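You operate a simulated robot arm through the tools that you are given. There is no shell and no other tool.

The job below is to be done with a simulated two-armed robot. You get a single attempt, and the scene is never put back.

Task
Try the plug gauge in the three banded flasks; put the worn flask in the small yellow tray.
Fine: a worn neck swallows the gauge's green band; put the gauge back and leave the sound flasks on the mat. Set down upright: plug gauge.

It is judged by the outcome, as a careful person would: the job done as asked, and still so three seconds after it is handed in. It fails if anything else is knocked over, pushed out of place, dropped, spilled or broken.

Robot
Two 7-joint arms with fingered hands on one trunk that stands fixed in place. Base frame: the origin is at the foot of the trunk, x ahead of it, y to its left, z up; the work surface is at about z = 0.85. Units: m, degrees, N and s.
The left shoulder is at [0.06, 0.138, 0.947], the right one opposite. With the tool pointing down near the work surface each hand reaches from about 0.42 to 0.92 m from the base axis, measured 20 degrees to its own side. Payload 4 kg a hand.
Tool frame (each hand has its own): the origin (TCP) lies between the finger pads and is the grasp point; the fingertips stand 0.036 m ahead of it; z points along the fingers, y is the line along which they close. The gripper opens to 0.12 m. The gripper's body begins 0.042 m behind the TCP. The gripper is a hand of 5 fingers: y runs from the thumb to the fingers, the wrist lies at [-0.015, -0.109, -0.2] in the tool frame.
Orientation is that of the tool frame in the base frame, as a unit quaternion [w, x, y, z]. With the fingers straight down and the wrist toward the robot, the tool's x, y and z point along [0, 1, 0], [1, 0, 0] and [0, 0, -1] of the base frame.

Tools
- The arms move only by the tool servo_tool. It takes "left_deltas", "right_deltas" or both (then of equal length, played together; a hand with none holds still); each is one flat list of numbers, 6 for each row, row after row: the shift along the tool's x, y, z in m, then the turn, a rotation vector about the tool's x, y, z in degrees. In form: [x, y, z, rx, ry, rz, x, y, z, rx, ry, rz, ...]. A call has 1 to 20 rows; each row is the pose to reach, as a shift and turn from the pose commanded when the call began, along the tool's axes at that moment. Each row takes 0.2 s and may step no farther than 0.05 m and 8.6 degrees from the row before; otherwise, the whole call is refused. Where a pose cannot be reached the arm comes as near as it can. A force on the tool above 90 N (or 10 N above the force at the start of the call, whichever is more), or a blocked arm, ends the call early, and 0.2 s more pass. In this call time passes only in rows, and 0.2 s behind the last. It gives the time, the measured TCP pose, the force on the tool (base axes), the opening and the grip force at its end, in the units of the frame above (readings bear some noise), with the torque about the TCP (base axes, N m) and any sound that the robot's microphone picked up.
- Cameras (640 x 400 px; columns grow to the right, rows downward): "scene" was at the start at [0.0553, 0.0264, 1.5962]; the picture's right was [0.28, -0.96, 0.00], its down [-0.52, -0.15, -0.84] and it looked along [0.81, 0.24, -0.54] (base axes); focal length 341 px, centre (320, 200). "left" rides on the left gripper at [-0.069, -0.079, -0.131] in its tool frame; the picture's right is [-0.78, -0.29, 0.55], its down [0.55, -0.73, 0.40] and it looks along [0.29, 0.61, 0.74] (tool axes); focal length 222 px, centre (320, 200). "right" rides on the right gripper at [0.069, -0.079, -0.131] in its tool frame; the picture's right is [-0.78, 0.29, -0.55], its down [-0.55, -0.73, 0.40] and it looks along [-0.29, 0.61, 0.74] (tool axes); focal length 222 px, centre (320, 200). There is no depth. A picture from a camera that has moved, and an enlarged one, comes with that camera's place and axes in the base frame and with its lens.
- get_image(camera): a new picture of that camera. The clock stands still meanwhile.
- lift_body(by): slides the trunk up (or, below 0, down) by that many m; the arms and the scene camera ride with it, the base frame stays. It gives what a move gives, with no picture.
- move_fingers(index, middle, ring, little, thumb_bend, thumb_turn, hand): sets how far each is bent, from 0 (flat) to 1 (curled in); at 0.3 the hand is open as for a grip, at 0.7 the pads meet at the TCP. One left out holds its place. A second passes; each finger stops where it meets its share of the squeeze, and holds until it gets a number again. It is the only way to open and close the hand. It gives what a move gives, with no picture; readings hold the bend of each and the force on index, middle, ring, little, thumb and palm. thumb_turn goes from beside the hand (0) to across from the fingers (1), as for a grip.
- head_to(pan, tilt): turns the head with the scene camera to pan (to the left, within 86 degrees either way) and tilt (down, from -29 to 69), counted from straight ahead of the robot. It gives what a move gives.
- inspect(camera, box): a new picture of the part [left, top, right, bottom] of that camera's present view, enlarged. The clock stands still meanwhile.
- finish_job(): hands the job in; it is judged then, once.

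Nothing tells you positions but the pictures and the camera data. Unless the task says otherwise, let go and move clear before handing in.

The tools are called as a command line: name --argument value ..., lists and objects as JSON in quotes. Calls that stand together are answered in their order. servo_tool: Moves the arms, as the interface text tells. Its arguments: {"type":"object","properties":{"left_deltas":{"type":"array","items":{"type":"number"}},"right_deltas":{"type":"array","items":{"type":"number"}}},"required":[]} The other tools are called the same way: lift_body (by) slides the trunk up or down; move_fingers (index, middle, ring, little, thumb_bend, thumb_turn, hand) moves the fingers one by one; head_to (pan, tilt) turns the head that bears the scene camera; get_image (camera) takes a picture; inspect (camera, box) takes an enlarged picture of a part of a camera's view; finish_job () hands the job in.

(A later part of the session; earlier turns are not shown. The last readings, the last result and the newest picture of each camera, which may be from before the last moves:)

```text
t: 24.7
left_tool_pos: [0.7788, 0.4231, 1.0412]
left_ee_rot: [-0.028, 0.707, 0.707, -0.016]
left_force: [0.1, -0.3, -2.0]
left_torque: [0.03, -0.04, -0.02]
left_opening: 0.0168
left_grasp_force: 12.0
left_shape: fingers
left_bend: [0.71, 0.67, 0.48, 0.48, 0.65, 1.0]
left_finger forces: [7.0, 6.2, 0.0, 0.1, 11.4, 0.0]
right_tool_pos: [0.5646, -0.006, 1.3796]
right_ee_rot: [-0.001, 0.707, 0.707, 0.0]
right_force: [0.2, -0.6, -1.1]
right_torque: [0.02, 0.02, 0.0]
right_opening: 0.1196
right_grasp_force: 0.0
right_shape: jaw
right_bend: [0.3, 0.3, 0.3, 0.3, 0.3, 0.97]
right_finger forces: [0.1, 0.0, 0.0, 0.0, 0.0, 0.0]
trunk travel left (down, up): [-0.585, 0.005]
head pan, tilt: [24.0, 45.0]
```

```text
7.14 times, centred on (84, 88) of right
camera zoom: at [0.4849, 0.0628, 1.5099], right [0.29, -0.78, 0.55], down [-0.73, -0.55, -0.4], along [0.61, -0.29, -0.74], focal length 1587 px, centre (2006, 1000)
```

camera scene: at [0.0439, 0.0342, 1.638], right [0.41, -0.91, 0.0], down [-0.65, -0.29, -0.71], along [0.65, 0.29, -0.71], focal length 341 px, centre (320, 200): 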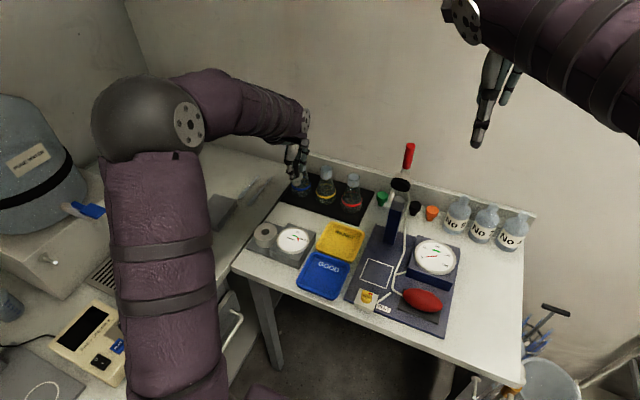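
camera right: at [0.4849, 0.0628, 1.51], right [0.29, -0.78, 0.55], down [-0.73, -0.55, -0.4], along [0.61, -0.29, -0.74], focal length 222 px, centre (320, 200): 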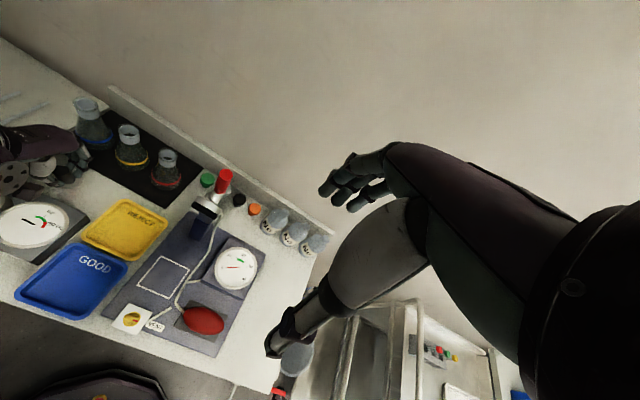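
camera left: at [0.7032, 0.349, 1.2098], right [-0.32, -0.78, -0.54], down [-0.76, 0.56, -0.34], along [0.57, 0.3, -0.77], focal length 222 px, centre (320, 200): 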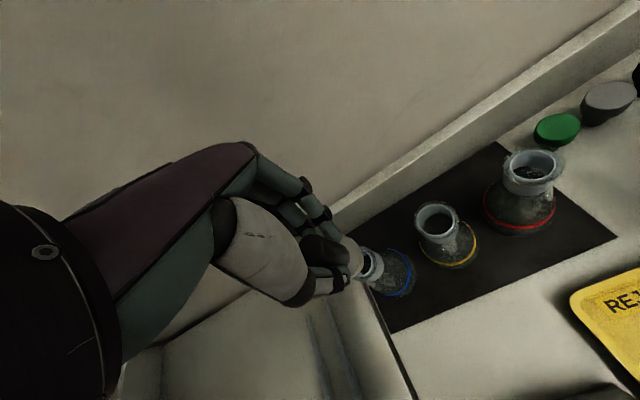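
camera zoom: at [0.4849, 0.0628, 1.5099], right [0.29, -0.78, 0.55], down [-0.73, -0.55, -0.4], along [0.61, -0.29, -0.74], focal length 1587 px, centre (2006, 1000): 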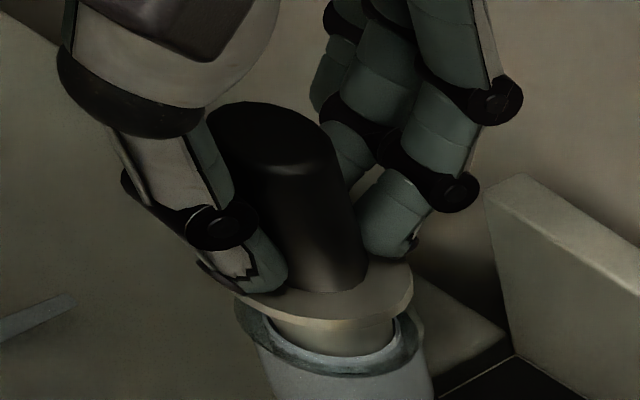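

Clean withdrawal. Lifting clear and moving across to hover above the yellow flask.

servo_tool --left_deltas '[0.0003, -0.001, -0.016, 0, 0, 0, 0.0006, -0.0019, -0.034, 0, 0, 0, -0.0211, -0.0017, -0.0344, 0, 0, 0, -0.0429, -0.0014, -0.0348, 0, 0, 0, -0.0646, -0.0012, -0.0352, 0, 0, 0, -0.0864, -0.0009, -0.0356, 0, 0, 0]'

inspect --camera "scene" --box '[312, 150, 340, 178]'

inspect --camera "right" --box '[100, 100, 156, 156]'

get_image --camera "scene"

```text
t: 26.1
left_tool_pos: [0.7795, 0.3352, 1.0767]
left_ee_rot: [-0.027, 0.707, 0.707, -0.015]
left_force: [-0.2, 0.3, -2.0]
left_torque: [0.0, 0.0, 0.02]
left_opening: 0.0168
left_grasp_force: 11.8
left_shape: fingers
left_bend: [0.71, 0.67, 0.48, 0.48, 0.65, 1.0]
left_finger forces: [6.9, 6.1, 0.0, 0.0, 11.3, 0.0]
right_tool_pos: [0.5643, -0.0064, 1.3804]
right_ee_rot: [0.0, 0.707, 0.707, 0.0]
right_force: [0.2, 0.3, 0.2]
right_torque: [0.0, -0.04, 0.03]
right_opening: 0.1198
right_grasp_force: 0.0
right_shape: jaw
right_bend: [0.3, 0.3, 0.3, 0.3, 0.3, 0.97]
right_finger forces: [0.0, 0.0, 0.1, 0.0, 0.0, 0.0]
trunk travel left (down, up): [-0.585, 0.005]
head pan, tilt: [24.0, 45.0]
```

```text
14.29 times, centred on (326, 164) of scene
camera zoom: at [0.0443, 0.0336, 1.638], right [0.41, -0.91, 0.0], down [-0.65, -0.29, -0.71], along [0.65, 0.29, -0.71], focal length 4871 px, centre (234, 714)
```

zoom: 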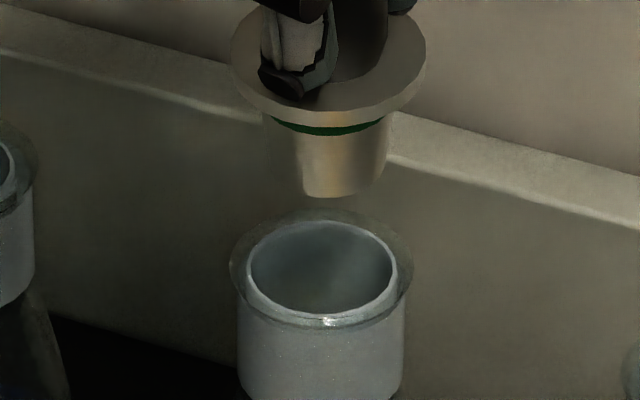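

```text
7.14 times, centred on (128, 128) of right
camera zoom: at [0.485, 0.0622, 1.51], right [0.29, -0.79, 0.55], down [-0.73, -0.55, -0.4], along [0.61, -0.29, -0.74], focal length 1587 px, centre (1691, 714)
```

zoom: 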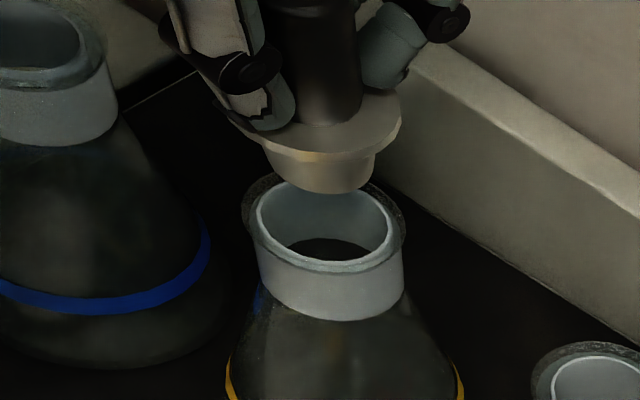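

```text
taken
camera scene: at [0.0443, 0.0336, 1.638], right [0.41, -0.91, 0.0], down [-0.65, -0.29, -0.71], along [0.65, 0.29, -0.71], focal length 341 px, centre (320, 200)
```

scene: 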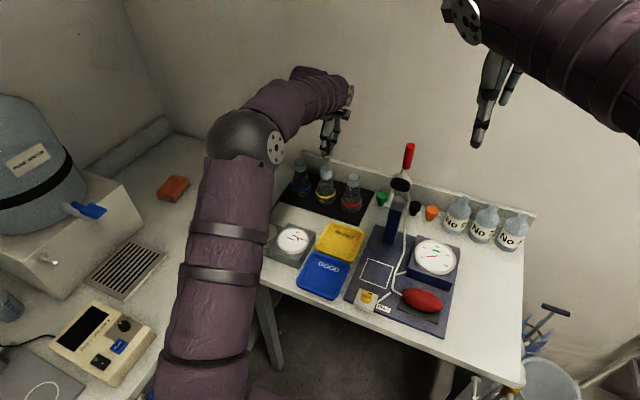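

Plug is about 3–4 mm to the right of the yellow bore centre. Correcting and lowering to just above the rim.

servo_tool --left_deltas '[0.0036, 0.0018, 0, 0, 0, 0, 0.0034, 0.0023, 0.008, 0, 0, 0, 0.0033, 0.0027, 0.015, 0, 0, 0]'

inspect --camera "scene" --box '[314, 154, 338, 178]'

inspect --camera "right" --box '[112, 116, 144, 148]'

```text
t: 26.9
left_tool_pos: [0.7821, 0.3404, 1.0601]
left_ee_rot: [-0.028, 0.706, 0.707, -0.015]
left_force: [-0.6, 0.3, -1.0]
left_torque: [-0.03, -0.01, -0.02]
left_opening: 0.0169
left_grasp_force: 11.8
left_shape: fingers
left_bend: [0.71, 0.67, 0.48, 0.48, 0.65, 1.0]
left_finger forces: [7.0, 6.1, 0.0, 0.0, 11.3, 0.1]
right_tool_pos: [0.5629, -0.0064, 1.3797]
right_ee_rot: [0.0, 0.707, 0.707, 0.001]
right_force: [0.1, 0.1, 0.3]
right_torque: [-0.01, 0.0, -0.02]
right_opening: 0.1197
right_grasp_force: 0.0
right_shape: jaw
right_bend: [0.3, 0.3, 0.3, 0.3, 0.3, 0.97]
right_finger forces: [0.0, 0.1, 0.0, 0.1, 0.0, 0.0]
trunk travel left (down, up): [-0.585, 0.005]
head pan, tilt: [24.0, 45.0]
```

```text
16.00 times, centred on (326, 166) of scene
camera zoom: at [0.0444, 0.0342, 1.638], right [0.41, -0.91, 0.0], down [-0.65, -0.29, -0.71], along [0.65, 0.29, -0.71], focal length 5456 px, centre (224, 744)
```

zoom: 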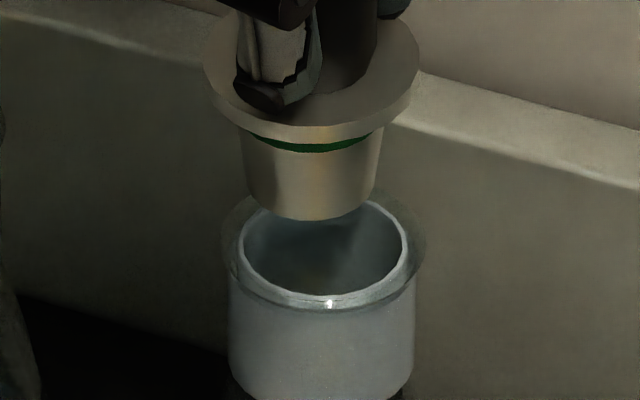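

```text
12.50 times, centred on (128, 132) of right
camera zoom: at [0.4851, 0.0627, 1.5099], right [0.29, -0.78, 0.55], down [-0.73, -0.55, -0.4], along [0.61, -0.29, -0.74], focal length 2776 px, centre (2720, 1050)
```

zoom: 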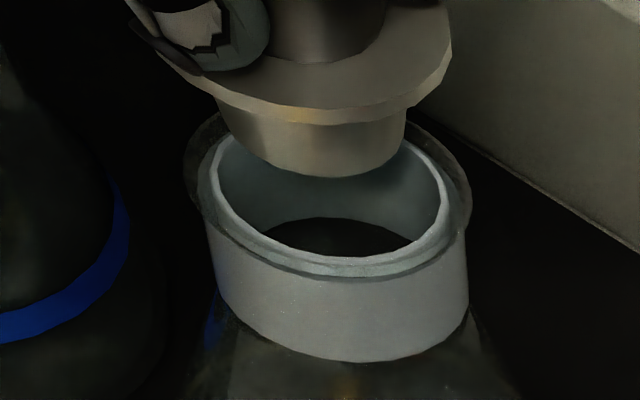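

I over-corrected; comparing with the blue geometry, the plug is now about 5 mm too far in x and 4 mm in y. Correcting at this height.

servo_tool --left_deltas '[-0.0038, -0.0046, 0.0002, 0, 0, 0]'

inspect --camera "scene" --box '[314, 154, 338, 178]'

inspect --camera "right" --box '[112, 116, 144, 148]'

inspect --camera "left" --box '[320, 220, 420, 300]'

```text
t: 27.3
left_tool_pos: [0.779, 0.3361, 1.0608]
left_ee_rot: [-0.027, 0.706, 0.708, -0.015]
left_force: [-0.3, 0.4, -1.6]
left_torque: [-0.02, 0.02, -0.01]
left_opening: 0.0166
left_grasp_force: 12.2
left_shape: fingers
left_bend: [0.71, 0.67, 0.48, 0.48, 0.65, 1.0]
left_finger forces: [7.0, 6.1, 0.1, 0.0, 11.3, 0.0]
right_tool_pos: [0.564, -0.0054, 1.3793]
right_ee_rot: [0.0, 0.708, 0.707, 0.0]
right_force: [0.5, 0.6, -0.5]
right_torque: [0.02, -0.01, 0.01]
right_opening: 0.1196
right_grasp_force: 0.1
right_shape: jaw
right_bend: [0.3, 0.3, 0.3, 0.3, 0.3, 0.97]
right_finger forces: [0.0, 0.0, 0.0, 0.0, 0.0, 0.0]
trunk travel left (down, up): [-0.585, 0.005]
head pan, tilt: [24.0, 45.0]
```

```text
16.00 times, centred on (326, 166) of scene
camera zoom: at [0.044, 0.034, 1.638], right [0.41, -0.91, 0.0], down [-0.65, -0.29, -0.71], along [0.65, 0.29, -0.71], focal length 5456 px, centre (224, 744)
```

zoom: 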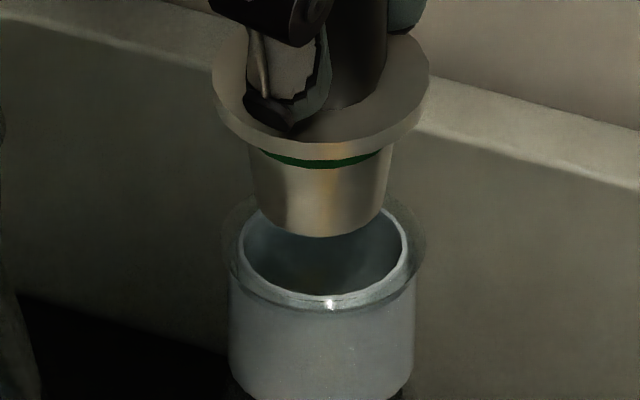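

```text
12.50 times, centred on (128, 132) of right
camera zoom: at [0.4847, 0.0625, 1.5101], right [0.29, -0.78, 0.55], down [-0.73, -0.55, -0.4], along [0.61, -0.29, -0.74], focal length 2776 px, centre (2720, 1050)
```

zoom: 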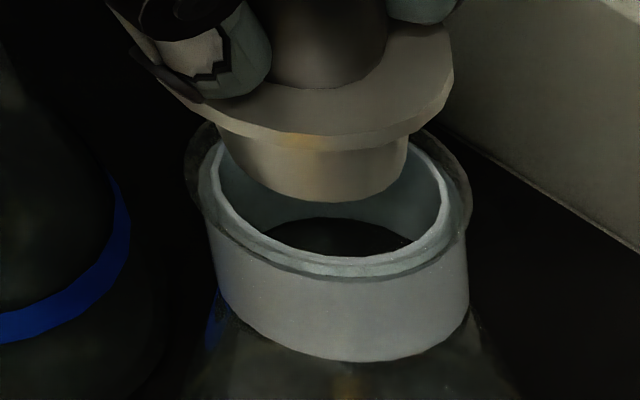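

```text
5.00 times, centred on (370, 260) of left
camera zoom: at [0.7051, 0.2639, 1.1961], right [-0.32, -0.78, -0.54], down [-0.76, 0.56, -0.34], along [0.57, 0.3, -0.77], focal length 1111 px, centre (70, -100)
```

zoom: 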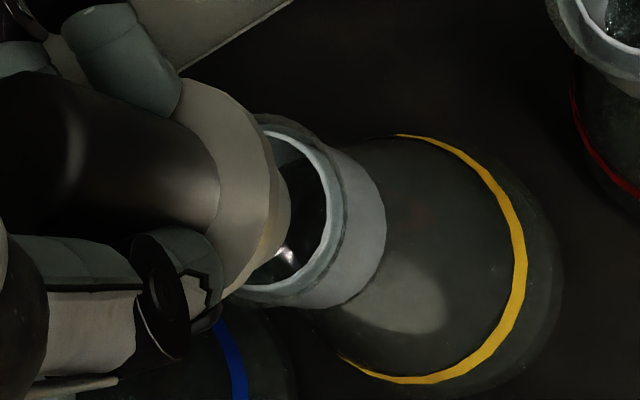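

Now it is centred over the yellow bore. Lowering in small steps with force checks.

servo_tool --left_deltas '[-0.0005, -0.0005, 0.004, 0, 0, 0, -0.0006, -0.0003, 0.008, 0, 0, 0, -0.0006, -0.0002, 0.011, 0, 0, 0, -0.0006, 0, 0.014, 0, 0, 0]'

inspect --camera "scene" --box '[314, 154, 338, 178]'

inspect --camera "right" --box '[112, 116, 144, 148]'

```text
t: 28.3
left_tool_pos: [0.7762, 0.3345, 1.0464]
left_ee_rot: [-0.027, 0.707, 0.707, -0.015]
left_force: [0.0, 0.6, -1.3]
left_torque: [-0.03, -0.02, 0.01]
left_opening: 0.0167
left_grasp_force: 12.2
left_shape: fingers
left_bend: [0.71, 0.67, 0.48, 0.48, 0.65, 1.0]
left_finger forces: [6.9, 6.1, 0.0, 0.0, 11.3, 0.0]
right_tool_pos: [0.5641, -0.0067, 1.3792]
right_ee_rot: [0.0, 0.706, 0.708, 0.0]
right_force: [0.2, -0.6, 0.3]
right_torque: [0.02, -0.01, 0.02]
right_opening: 0.1196
right_grasp_force: 0.0
right_shape: jaw
right_bend: [0.3, 0.3, 0.3, 0.3, 0.3, 0.97]
right_finger forces: [0.0, 0.0, 0.0, 0.0, 0.0, 0.0]
trunk travel left (down, up): [-0.585, 0.005]
head pan, tilt: [24.0, 45.0]
```

```text
16.00 times, centred on (326, 166) of scene
camera zoom: at [0.0444, 0.0343, 1.638], right [0.41, -0.91, 0.0], down [-0.65, -0.29, -0.71], along [0.65, 0.29, -0.71], focal length 5456 px, centre (224, 744)
```

zoom: 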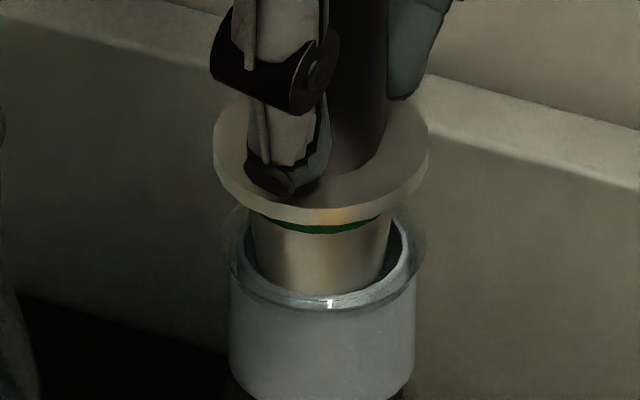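

```text
12.50 times, centred on (128, 132) of right
camera zoom: at [0.4851, 0.0628, 1.5099], right [0.29, -0.78, 0.55], down [-0.73, -0.55, -0.4], along [0.61, -0.29, -0.74], focal length 2776 px, centre (2720, 1050)
```

zoom: 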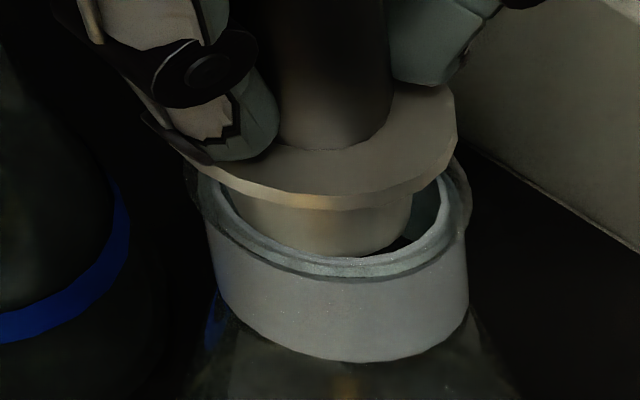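

Free entry so far. I'll nudge +2 mm in x to stay centred and keep lowering.

servo_tool --left_deltas '[0, 0.0018, 0.0005, 0, 0, 0, 0, 0.0019, 0.0035, 0, 0, 0, -0.0001, 0.0021, 0.0065, 0, 0, 0]'

inspect --camera "scene" --box '[314, 154, 338, 178]'

inspect --camera "right" --box '[112, 116, 144, 148]'

```text
t: 29.1
left_tool_pos: [0.7786, 0.3363, 1.0405]
left_ee_rot: [-0.027, 0.707, 0.706, -0.015]
left_force: [-0.6, -0.3, -1.1]
left_torque: [0.01, 0.01, 0.0]
left_opening: 0.0168
left_grasp_force: 12.3
left_shape: fingers
left_bend: [0.71, 0.67, 0.48, 0.48, 0.65, 1.0]
left_finger forces: [7.0, 6.1, 0.1, 0.0, 11.3, 0.0]
right_tool_pos: [0.5645, -0.0067, 1.3798]
right_ee_rot: [-0.001, 0.707, 0.707, 0.0]
right_force: [0.0, -0.2, -0.7]
right_torque: [-0.03, -0.02, -0.01]
right_opening: 0.1197
right_grasp_force: 0.0
right_shape: jaw
right_bend: [0.3, 0.3, 0.3, 0.3, 0.3, 0.97]
right_finger forces: [0.1, 0.1, 0.0, 0.1, 0.0, 0.1]
trunk travel left (down, up): [-0.585, 0.005]
head pan, tilt: [24.0, 45.0]
```

```text
16.00 times, centred on (326, 166) of scene
camera zoom: at [0.0444, 0.0342, 1.638], right [0.41, -0.91, 0.0], down [-0.65, -0.29, -0.71], along [0.65, 0.29, -0.71], focal length 5456 px, centre (224, 744)
```

zoom: 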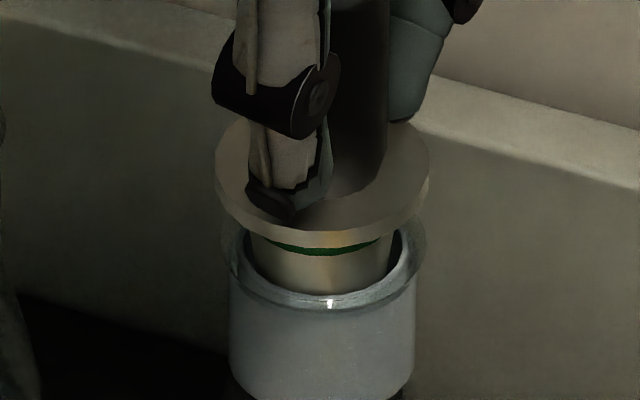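

```text
12.50 times, centred on (128, 132) of right
camera zoom: at [0.4851, 0.0628, 1.5099], right [0.29, -0.78, 0.55], down [-0.73, -0.55, -0.4], along [0.61, -0.29, -0.74], focal length 2776 px, centre (2720, 1050)
```

zoom: 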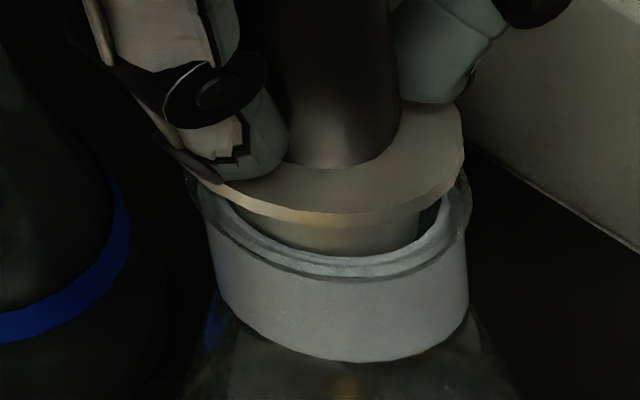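

servo_tool --left_deltas '[-0.0002, 0.0004, 0.002, 0, 0, 0, -0.0003, 0.0005, 0.004, 0, 0, 0, -0.0003, 0.0006, 0.006, 0, 0, 0]'

inspect --camera "scene" --box '[314, 154, 338, 178]'

inspect --camera "right" --box '[112, 116, 144, 148]'

```text
t: 29.9
left_tool_pos: [0.7772, 0.3349, 1.0349]
left_ee_rot: [-0.028, 0.707, 0.707, -0.015]
left_force: [0.1, 0.0, -1.3]
left_torque: [0.0, -0.01, -0.01]
left_opening: 0.0166
left_grasp_force: 12.9
left_shape: fingers
left_bend: [0.71, 0.67, 0.48, 0.48, 0.65, 1.0]
left_finger forces: [7.0, 6.4, 0.0, 0.0, 11.2, 0.1]
right_tool_pos: [0.5645, -0.0053, 1.3798]
right_ee_rot: [0.0, 0.707, 0.707, 0.0]
right_force: [-0.2, -0.4, -0.3]
right_torque: [-0.01, 0.03, -0.02]
right_opening: 0.1198
right_grasp_force: 0.0
right_shape: jaw
right_bend: [0.3, 0.3, 0.3, 0.3, 0.3, 0.97]
right_finger forces: [0.0, 0.0, 0.1, 0.0, 0.0, 0.0]
trunk travel left (down, up): [-0.585, 0.005]
head pan, tilt: [24.0, 45.0]
```

```text
16.00 times, centred on (326, 166) of scene
camera zoom: at [0.0444, 0.0343, 1.638], right [0.41, -0.91, 0.0], down [-0.65, -0.29, -0.71], along [0.65, 0.29, -0.71], focal length 5456 px, centre (224, 744)
```

zoom: 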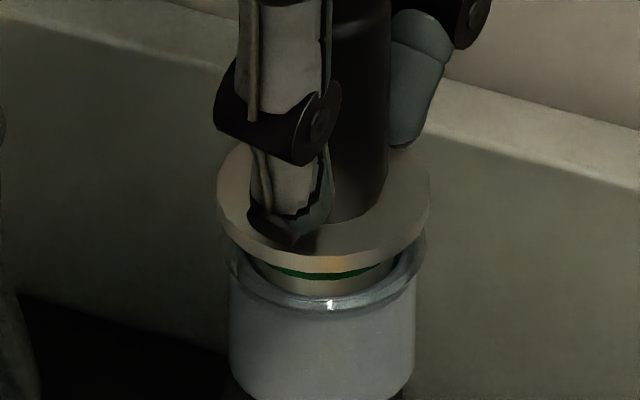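

```text
12.50 times, centred on (128, 132) of right
camera zoom: at [0.4851, 0.0628, 1.5099], right [0.29, -0.78, 0.55], down [-0.73, -0.55, -0.4], along [0.61, -0.29, -0.74], focal length 2776 px, centre (2720, 1050)
```

zoom: 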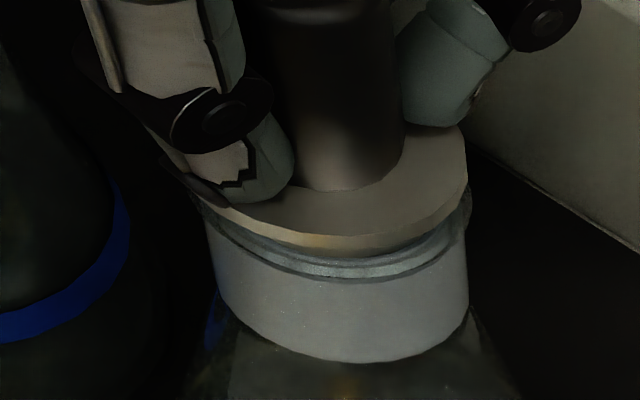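

Already as deep as in the blue flask with no resistance. Continuing in 1.5 mm steps.

servo_tool --left_deltas '[0, 0.0001, 0.0015, 0, 0, 0, 0, 0.0002, 0.003, 0, 0, 0]'

inspect --camera "scene" --box '[314, 154, 338, 178]'

inspect --camera "right" --box '[112, 116, 144, 148]'

```text
t: 30.5
left_tool_pos: [0.7777, 0.3354, 1.031]
left_ee_rot: [-0.028, 0.707, 0.707, -0.015]
left_force: [-0.2, -0.5, -1.0]
left_torque: [-0.01, -0.04, 0.0]
left_opening: 0.0167
left_grasp_force: 11.8
left_shape: fingers
left_bend: [0.71, 0.67, 0.48, 0.48, 0.65, 1.0]
left_finger forces: [6.9, 6.4, 0.0, 0.0, 11.1, 0.0]
right_tool_pos: [0.5653, -0.0059, 1.3799]
right_ee_rot: [0.0, 0.707, 0.707, 0.0]
right_force: [0.5, 0.1, -1.2]
right_torque: [0.03, 0.0, 0.0]
right_opening: 0.1198
right_grasp_force: 0.1
right_shape: jaw
right_bend: [0.3, 0.3, 0.3, 0.3, 0.3, 0.97]
right_finger forces: [0.0, 0.0, 0.1, 0.0, 0.1, 0.0]
trunk travel left (down, up): [-0.585, 0.005]
head pan, tilt: [24.0, 45.0]
```

```text
16.00 times, centred on (326, 166) of scene
camera zoom: at [0.0444, 0.0343, 1.638], right [0.41, -0.91, 0.0], down [-0.65, -0.29, -0.71], along [0.65, 0.29, -0.71], focal length 5456 px, centre (224, 744)
```

zoom: 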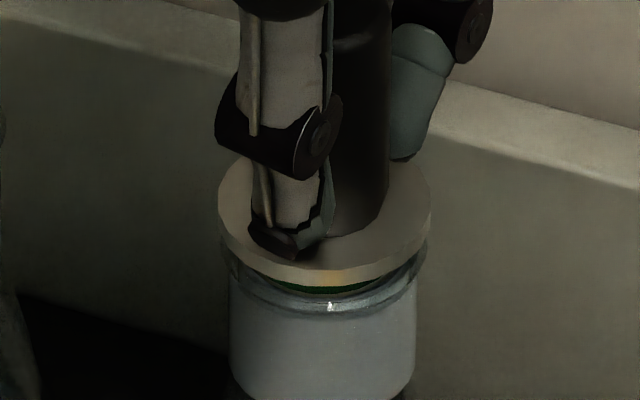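

```text
12.50 times, centred on (128, 132) of right
camera zoom: at [0.485, 0.0628, 1.5099], right [0.29, -0.78, 0.55], down [-0.73, -0.55, -0.4], along [0.61, -0.29, -0.74], focal length 2776 px, centre (2720, 1050)
```

zoom: 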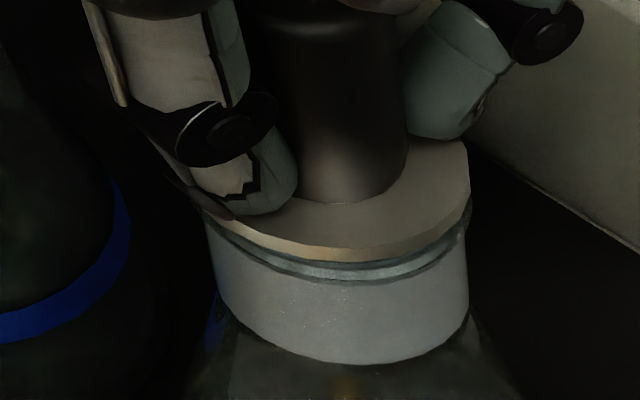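

servo_tool --left_deltas '[0, 0.0001, 0.0015, 0, 0, 0]'

servo_tool --left_deltas '[0, 0.0001, 0.001, 0, 0, 0]'

inspect --camera "scene" --box '[314, 154, 338, 178]'

inspect --camera "right" --box '[112, 116, 144, 148]'

```text
t: 30.9
left_tool_pos: [0.7782, 0.3349, 1.0296]
left_ee_rot: [-0.028, 0.707, 0.707, -0.016]
left_force: [0.5, 0.5, -1.1]
left_torque: [-0.03, -0.03, -0.03]
left_opening: 0.0169
left_grasp_force: 12.4
left_shape: fingers
left_bend: [0.71, 0.67, 0.48, 0.48, 0.65, 1.0]
left_finger forces: [6.9, 6.4, 0.1, 0.0, 11.2, 0.0]
right_tool_pos: [0.5638, -0.0066, 1.3791]
right_ee_rot: [0.0, 0.708, 0.707, 0.0]
right_force: [-0.6, 0.1, 0.0]
right_torque: [0.0, 0.02, 0.04]
right_opening: 0.1199
right_grasp_force: 0.0
right_shape: jaw
right_bend: [0.3, 0.3, 0.3, 0.3, 0.3, 0.97]
right_finger forces: [0.0, 0.0, 0.0, 0.0, 0.0, 0.0]
trunk travel left (down, up): [-0.585, 0.005]
head pan, tilt: [24.0, 45.0]
```

```text
t: 31.3
left_tool_pos: [0.7783, 0.3347, 1.0287]
left_ee_rot: [-0.027, 0.707, 0.707, -0.015]
left_force: [0.7, 0.1, -0.7]
left_torque: [0.0, -0.01, -0.03]
left_opening: 0.0165
left_grasp_force: 12.8
left_shape: fingers
left_bend: [0.71, 0.67, 0.48, 0.48, 0.65, 1.0]
left_finger forces: [6.9, 6.3, 0.1, 0.1, 11.2, 0.0]
right_tool_pos: [0.5641, -0.007, 1.3796]
right_ee_rot: [0.001, 0.708, 0.707, 0.0]
right_force: [0.3, -0.9, -0.7]
right_torque: [-0.04, 0.02, -0.01]
right_opening: 0.1196
right_grasp_force: 0.0
right_shape: jaw
right_bend: [0.3, 0.3, 0.3, 0.3, 0.3, 0.97]
right_finger forces: [0.0, 0.0, 0.0, 0.0, 0.0, 0.0]
trunk travel left (down, up): [-0.585, 0.005]
head pan, tilt: [24.0, 45.0]
```

```text
16.00 times, centred on (326, 166) of scene
camera zoom: at [0.0444, 0.0343, 1.638], right [0.41, -0.91, 0.0], down [-0.65, -0.29, -0.71], along [0.65, 0.29, -0.71], focal length 5456 px, centre (224, 744)
```

zoom: 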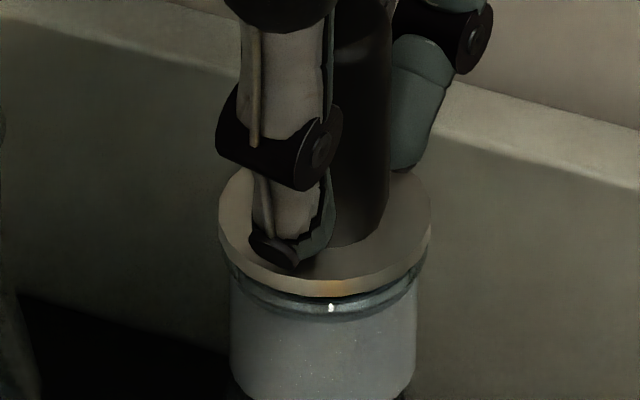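

```text
12.50 times, centred on (128, 132) of right
camera zoom: at [0.4851, 0.0628, 1.5099], right [0.29, -0.78, 0.55], down [-0.73, -0.55, -0.4], along [0.61, -0.29, -0.74], focal length 2776 px, centre (2720, 1050)
```

zoom: 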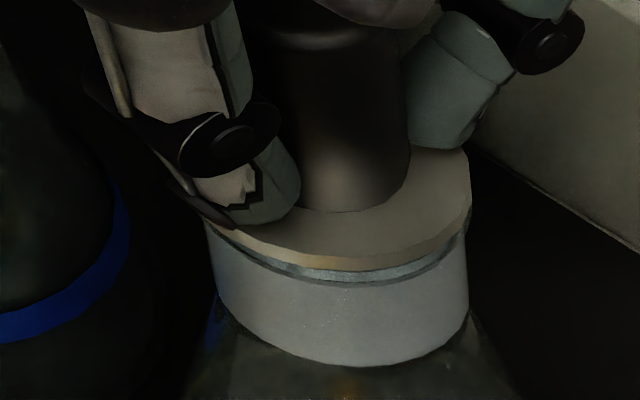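

The yellow neck swallowed the green band completely with no resistance — yellow is the worn one. I'll withdraw and still try the red flask to confirm it is sound.

servo_tool --left_deltas '[0.0003, -0.0009, -0.016, 0, 0, 0, 0.0006, -0.0019, -0.032, 0, 0, 0, 0.0008, -0.0028, -0.048, 0, 0, 0]'

get_image --camera "scene"

inspect --camera "scene" --box '[290, 140, 380, 200]'

```text
t: 32.1
left_tool_pos: [0.7769, 0.3359, 1.0768]
left_ee_rot: [-0.027, 0.707, 0.707, -0.014]
left_force: [0.4, -0.2, -2.1]
left_torque: [0.02, 0.01, 0.02]
left_opening: 0.0167
left_grasp_force: 12.9
left_shape: fingers
left_bend: [0.71, 0.67, 0.48, 0.48, 0.65, 1.0]
left_finger forces: [6.8, 6.2, 0.1, 0.0, 11.3, 0.0]
right_tool_pos: [0.5645, -0.0066, 1.3805]
right_ee_rot: [0.0, 0.707, 0.707, 0.0]
right_force: [-0.5, -0.5, -0.7]
right_torque: [0.03, 0.0, -0.01]
right_opening: 0.1198
right_grasp_force: 0.0
right_shape: jaw
right_bend: [0.3, 0.3, 0.3, 0.3, 0.3, 0.97]
right_finger forces: [0.0, 0.0, 0.0, 0.1, 0.0, 0.0]
trunk travel left (down, up): [-0.585, 0.005]
head pan, tilt: [24.0, 45.0]
```

```text
taken
camera scene: at [0.044, 0.0341, 1.638], right [0.41, -0.91, 0.0], down [-0.65, -0.29, -0.71], along [0.65, 0.29, -0.71], focal length 341 px, centre (320, 200)
```

scene: 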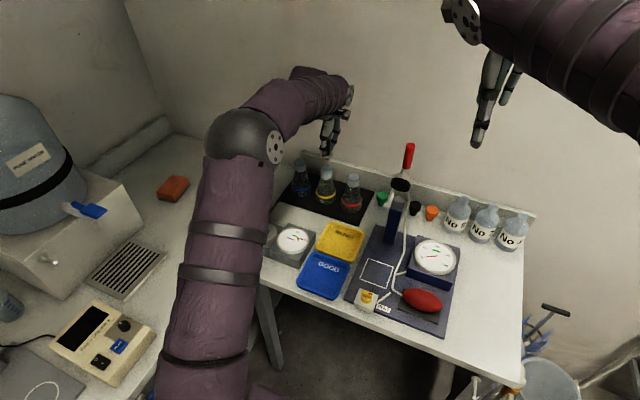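

```text
6.67 times, centred on (335, 170) of scene
camera zoom: at [0.044, 0.0341, 1.638], right [0.41, -0.91, 0.0], down [-0.65, -0.29, -0.71], along [0.65, 0.29, -0.71], focal length 2273 px, centre (220, 400)
```

zoom: 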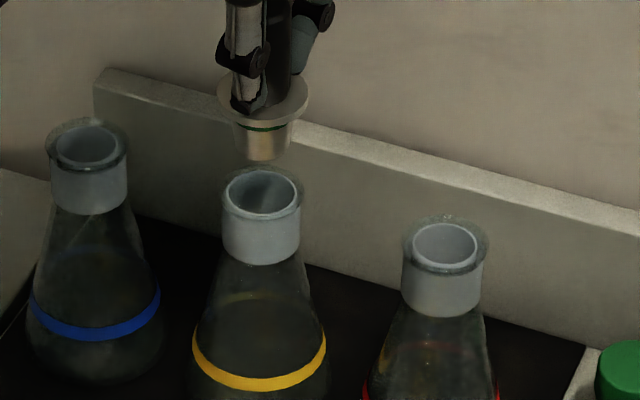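

servo_tool --left_deltas '[-0.022, -0.0003, -0.0004, 0, 0, 0, -0.044, -0.0005, -0.0008, 0, 0, 0, -0.066, -0.0008, -0.0011, 0, 0, 0, -0.0875, -0.001, -0.0015, 0, 0, 0]'

inspect --camera "scene" --box '[338, 156, 368, 186]'

inspect --camera "right" --box '[148, 130, 188, 170]'

get_image --camera "right"

```text
t: 33.1
left_tool_pos: [0.7766, 0.2476, 1.0758]
left_ee_rot: [-0.029, 0.707, 0.707, -0.015]
left_force: [0.5, 1.5, -0.5]
left_torque: [-0.01, -0.02, -0.01]
left_opening: 0.0167
left_grasp_force: 12.2
left_shape: fingers
left_bend: [0.71, 0.67, 0.48, 0.48, 0.65, 1.0]
left_finger forces: [6.8, 6.1, 0.0, 0.0, 11.2, 0.0]
right_tool_pos: [0.5644, -0.0067, 1.3807]
right_ee_rot: [0.0, 0.707, 0.707, 0.0]
right_force: [0.7, 0.6, 0.5]
right_torque: [0.0, 0.01, 0.06]
right_opening: 0.1195
right_grasp_force: 0.1
right_shape: jaw
right_bend: [0.3, 0.3, 0.3, 0.3, 0.3, 0.97]
right_finger forces: [0.0, 0.0, 0.1, 0.0, 0.0, 0.0]
trunk travel left (down, up): [-0.585, 0.005]
head pan, tilt: [24.0, 45.0]
```

```text
13.33 times, centred on (353, 171) of scene
camera zoom: at [0.0444, 0.0337, 1.638], right [0.41, -0.91, 0.0], down [-0.65, -0.29, -0.71], along [0.65, 0.29, -0.71], focal length 4546 px, centre (-120, 587)
```

zoom: 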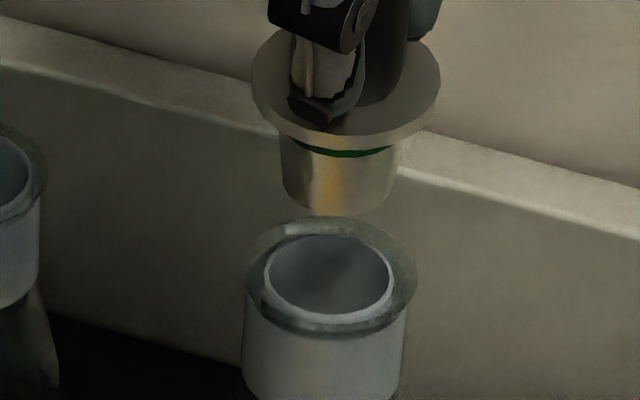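

```text
10.00 times, centred on (168, 150) of right
camera zoom: at [0.4851, 0.0622, 1.51], right [0.29, -0.79, 0.55], down [-0.73, -0.55, -0.4], along [0.61, -0.29, -0.74], focal length 2221 px, centre (1840, 700)
```

zoom: 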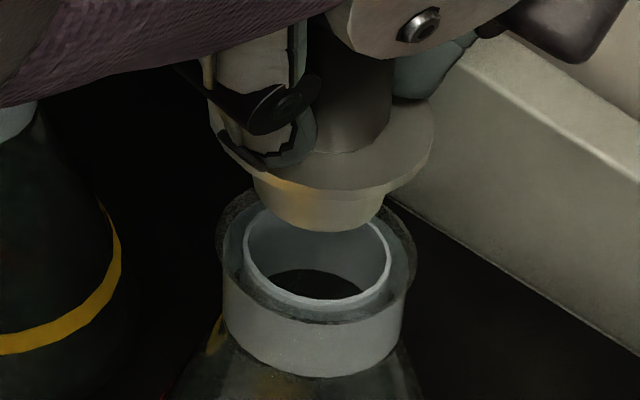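

```text
taken
camera right: at [0.4851, 0.0622, 1.51], right [0.29, -0.79, 0.55], down [-0.73, -0.55, -0.4], along [0.61, -0.29, -0.74], focal length 222 px, centre (320, 200)
```

right: 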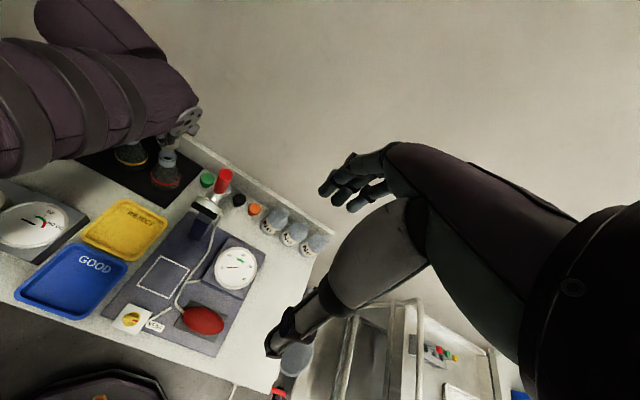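

Well aligned over the red bore already. Lowering to just above the rim, then checking again.

servo_tool --left_deltas '[-0.0001, 0.0003, 0.006, 0, 0, 0, -0.0002, 0.0006, 0.012, 0, 0, 0, -0.0003, 0.0009, 0.017, 0, 0, 0]'

inspect --camera "scene" --box '[340, 160, 364, 184]'

inspect --camera "right" --box '[152, 138, 184, 170]'

```text
t: 33.9
left_tool_pos: [0.7774, 0.2488, 1.058]
left_ee_rot: [-0.028, 0.707, 0.706, -0.014]
left_force: [0.7, 0.7, -1.6]
left_torque: [0.02, 0.0, 0.01]
left_opening: 0.0166
left_grasp_force: 12.0
left_shape: fingers
left_bend: [0.71, 0.67, 0.48, 0.48, 0.65, 1.0]
left_finger forces: [6.8, 6.1, 0.0, 0.0, 11.2, 0.0]
right_tool_pos: [0.5639, -0.0055, 1.3798]
right_ee_rot: [0.0, 0.707, 0.707, -0.001]
right_force: [-0.1, 0.0, 0.5]
right_torque: [0.0, 0.0, -0.01]
right_opening: 0.1195
right_grasp_force: 0.0
right_shape: jaw
right_bend: [0.3, 0.3, 0.3, 0.3, 0.3, 0.97]
right_finger forces: [0.0, 0.0, 0.1, 0.0, 0.1, 0.0]
trunk travel left (down, up): [-0.585, 0.005]
head pan, tilt: [24.0, 45.0]
```

```text
16.00 times, centred on (352, 172) of scene
camera zoom: at [0.0444, 0.0341, 1.638], right [0.41, -0.91, 0.0], down [-0.65, -0.29, -0.71], along [0.65, 0.29, -0.71], focal length 5456 px, centre (-192, 648)
```

zoom: 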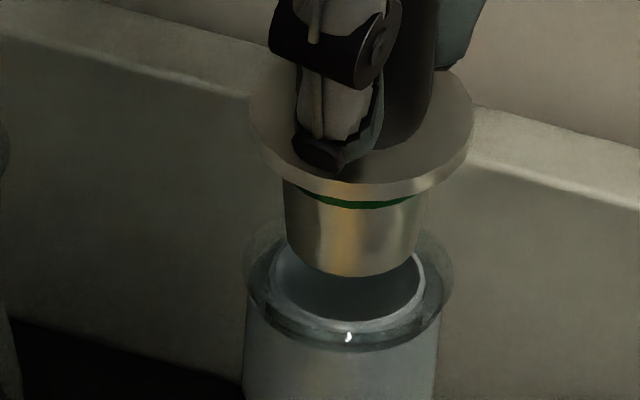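

```text
12.50 times, centred on (168, 154) of right
camera zoom: at [0.4851, 0.0626, 1.5099], right [0.29, -0.78, 0.55], down [-0.73, -0.55, -0.4], along [0.61, -0.29, -0.74], focal length 2776 px, centre (2220, 775)
```

zoom: 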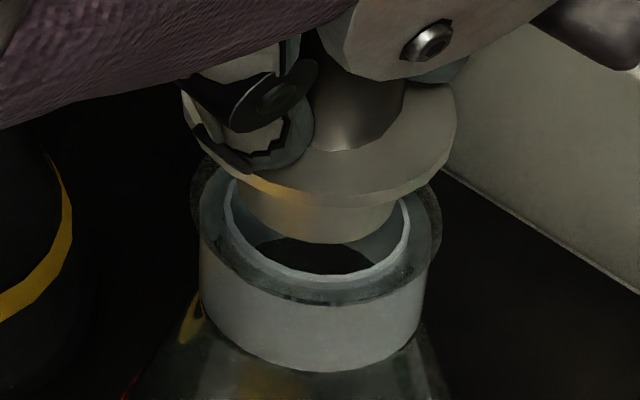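

Centred in both views. Lowering into the red neck.

servo_tool --left_deltas '[0, 0.0002, 0.003, 0, 0, 0, -0.0001, 0.0004, 0.006, 0, 0, 0, -0.0002, 0.0005, 0.009, 0, 0, 0, -0.0002, 0.0007, 0.012, 0, 0, 0]'

inspect --camera "scene" --box '[340, 160, 364, 184]'

inspect --camera "right" --box '[152, 138, 184, 170]'

```text
t: 34.9
left_tool_pos: [0.777, 0.2468, 1.0485]
left_ee_rot: [-0.027, 0.707, 0.707, -0.014]
left_force: [-0.7, -0.7, -0.4]
left_torque: [-0.04, 0.03, -0.05]
left_opening: 0.0167
left_grasp_force: 12.0
left_shape: fingers
left_bend: [0.71, 0.67, 0.48, 0.48, 0.65, 1.0]
left_finger forces: [6.8, 6.1, 0.0, 0.0, 11.2, 0.1]
right_tool_pos: [0.5634, -0.0053, 1.3799]
right_ee_rot: [0.0, 0.707, 0.707, 0.0]
right_force: [0.2, 0.1, -0.9]
right_torque: [0.0, -0.02, 0.0]
right_opening: 0.1194
right_grasp_force: 0.0
right_shape: jaw
right_bend: [0.3, 0.3, 0.3, 0.3, 0.3, 0.97]
right_finger forces: [0.0, 0.0, 0.0, 0.0, 0.0, 0.0]
trunk travel left (down, up): [-0.585, 0.005]
head pan, tilt: [24.0, 45.0]
```

```text
16.00 times, centred on (352, 172) of scene
camera zoom: at [0.0442, 0.0341, 1.638], right [0.41, -0.91, 0.0], down [-0.65, -0.29, -0.71], along [0.65, 0.29, -0.71], focal length 5456 px, centre (-192, 648)
```

zoom: 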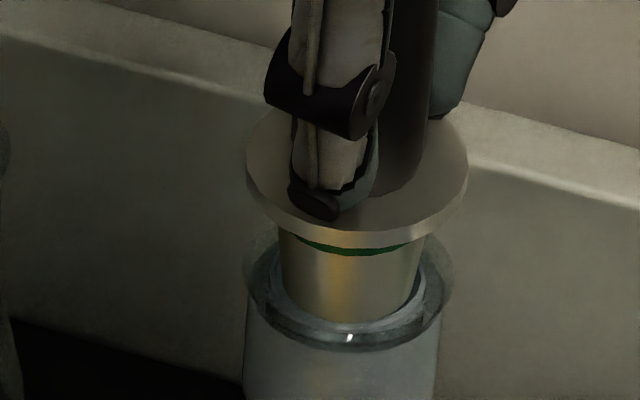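

```text
12.50 times, centred on (168, 154) of right
camera zoom: at [0.4849, 0.0627, 1.51], right [0.29, -0.78, 0.55], down [-0.73, -0.55, -0.4], along [0.61, -0.29, -0.74], focal length 2776 px, centre (2220, 775)
```

zoom: 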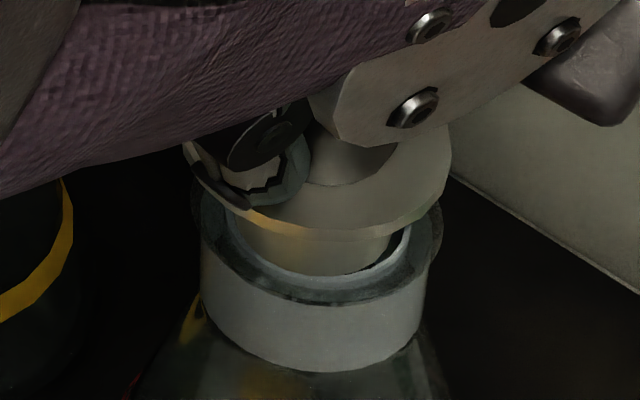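

servo_tool --left_deltas '[0.0001, -0.0002, -0.004, 0, 0, 0, 0.0011, 0.0014, -0.004, 0, 0, 0]'

inspect --camera "scene" --box '[340, 160, 364, 184]'

inspect --camera "right" --box '[152, 138, 184, 170]'

```text
t: 35.5
left_tool_pos: [0.7796, 0.2496, 1.0514]
left_ee_rot: [-0.027, 0.707, 0.707, -0.015]
left_force: [0.7, 0.2, -1.8]
left_torque: [0.01, 0.0, 0.03]
left_opening: 0.0165
left_grasp_force: 12.1
left_shape: fingers
left_bend: [0.71, 0.67, 0.48, 0.48, 0.65, 1.0]
left_finger forces: [6.7, 6.1, 0.0, 0.0, 11.3, 0.0]
right_tool_pos: [0.5639, -0.0055, 1.3788]
right_ee_rot: [0.0, 0.707, 0.707, 0.0]
right_force: [0.1, 0.2, 0.0]
right_torque: [0.01, 0.02, -0.01]
right_opening: 0.1198
right_grasp_force: 0.1
right_shape: jaw
right_bend: [0.3, 0.3, 0.3, 0.3, 0.3, 0.97]
right_finger forces: [0.0, 0.1, 0.0, 0.1, 0.0, 0.1]
trunk travel left (down, up): [-0.585, 0.005]
head pan, tilt: [24.0, 45.0]
```

```text
16.00 times, centred on (352, 172) of scene
camera zoom: at [0.0445, 0.0343, 1.638], right [0.41, -0.91, 0.0], down [-0.65, -0.29, -0.71], along [0.65, 0.29, -0.71], focal length 5456 px, centre (-192, 648)
```

zoom: 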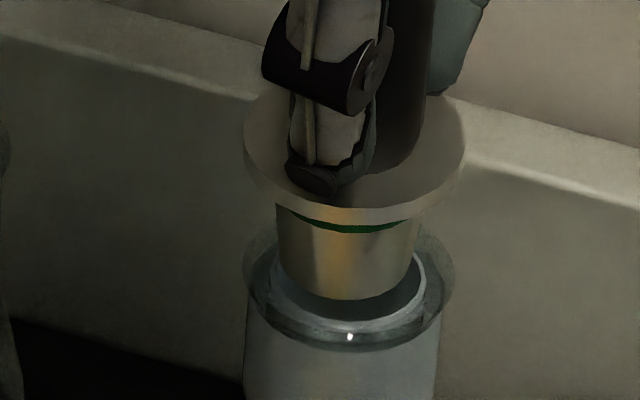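

```text
12.50 times, centred on (168, 154) of right
camera zoom: at [0.4852, 0.0628, 1.5099], right [0.29, -0.78, 0.55], down [-0.73, -0.55, -0.4], along [0.61, -0.29, -0.74], focal length 2776 px, centre (2220, 775)
```

zoom: 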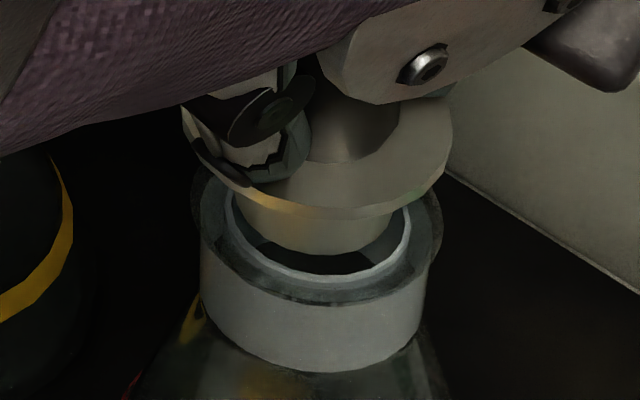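

servo_tool --left_deltas '[0, 0.0001, 0.002, 0, 0, 0, -0.0001, 0.0003, 0.005, 0, 0, 0, -0.0001, 0.0005, 0.008, 0, 0, 0, -0.0002, 0.0007, 0.011, 0, 0, 0]'

inspect --camera "scene" --box '[340, 160, 364, 184]'

inspect --camera "right" --box '[152, 138, 184, 170]'

```text
t: 36.5
left_tool_pos: [0.7803, 0.2482, 1.0398]
left_ee_rot: [-0.027, 0.708, 0.706, -0.014]
left_force: [0.3, 0.1, -1.4]
left_torque: [-0.03, -0.06, 0.0]
left_opening: 0.0165
left_grasp_force: 12.3
left_shape: fingers
left_bend: [0.71, 0.67, 0.48, 0.48, 0.65, 1.0]
left_finger forces: [6.9, 6.4, 0.0, 0.1, 11.2, 0.0]
right_tool_pos: [0.5635, -0.0061, 1.3788]
right_ee_rot: [0.0, 0.707, 0.707, 0.0]
right_force: [-0.2, 0.1, 0.0]
right_torque: [0.0, 0.0, 0.0]
right_opening: 0.1197
right_grasp_force: 0.1
right_shape: jaw
right_bend: [0.3, 0.3, 0.3, 0.3, 0.3, 0.97]
right_finger forces: [0.1, 0.0, 0.0, 0.0, 0.1, 0.0]
trunk travel left (down, up): [-0.585, 0.005]
head pan, tilt: [24.0, 45.0]
```

```text
16.00 times, centred on (352, 172) of scene
camera zoom: at [0.0444, 0.0342, 1.638], right [0.41, -0.91, 0.0], down [-0.65, -0.29, -0.71], along [0.65, 0.29, -0.71], focal length 5456 px, centre (-192, 648)
```

zoom: 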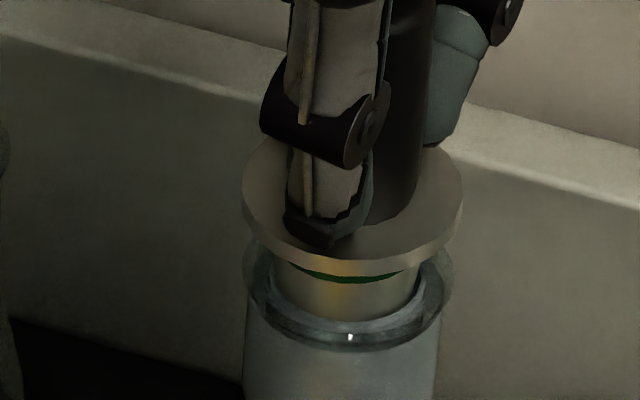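

```text
12.50 times, centred on (168, 154) of right
camera zoom: at [0.4851, 0.0627, 1.5099], right [0.29, -0.78, 0.55], down [-0.73, -0.55, -0.4], along [0.61, -0.29, -0.74], focal length 2776 px, centre (2220, 775)
```

zoom: 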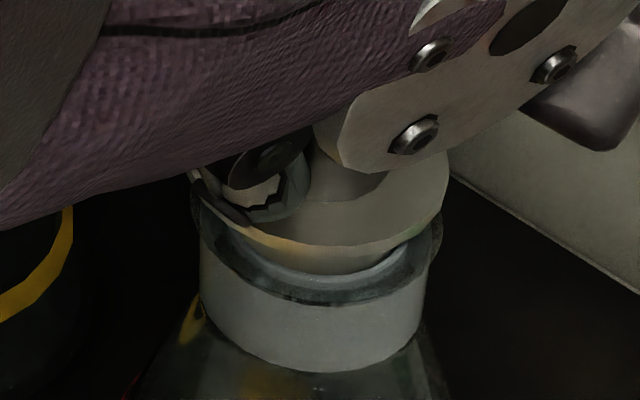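

servo_tool --left_deltas '[0, 0.0001, 0.0015, 0, 0, 0, -0.0001, 0.0002, 0.003, 0, 0, 0, -0.0001, 0.0003, 0.0042, 0, 0, 0]'

inspect --camera "scene" --box '[340, 160, 364, 184]'

```text
t: 37.3
left_tool_pos: [0.7779, 0.2485, 1.0364]
left_ee_rot: [-0.027, 0.706, 0.707, -0.014]
left_force: [0.6, -0.4, -1.5]
left_torque: [0.01, -0.01, 0.0]
left_opening: 0.0166
left_grasp_force: 11.7
left_shape: fingers
left_bend: [0.71, 0.67, 0.48, 0.48, 0.65, 1.0]
left_finger forces: [7.0, 6.3, 0.1, 0.0, 11.2, 0.0]
right_tool_pos: [0.5646, -0.0064, 1.3797]
right_ee_rot: [0.0, 0.707, 0.707, 0.0]
right_force: [-0.6, 0.8, -0.7]
right_torque: [0.0, 0.01, -0.01]
right_opening: 0.1194
right_grasp_force: 0.1
right_shape: jaw
right_bend: [0.3, 0.3, 0.3, 0.3, 0.3, 0.97]
right_finger forces: [0.0, 0.0, 0.0, 0.0, 0.0, 0.0]
trunk travel left (down, up): [-0.585, 0.005]
head pan, tilt: [24.0, 45.0]
```

```text
16.00 times, centred on (352, 172) of scene
camera zoom: at [0.0444, 0.0341, 1.638], right [0.41, -0.91, 0.0], down [-0.65, -0.29, -0.71], along [0.65, 0.29, -0.71], focal length 5456 px, centre (-192, 648)
```

zoom: 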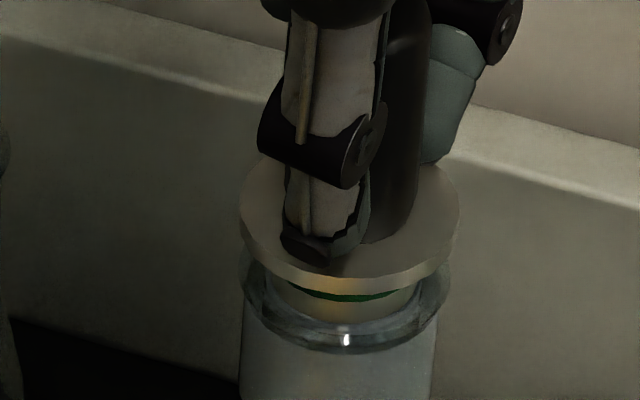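

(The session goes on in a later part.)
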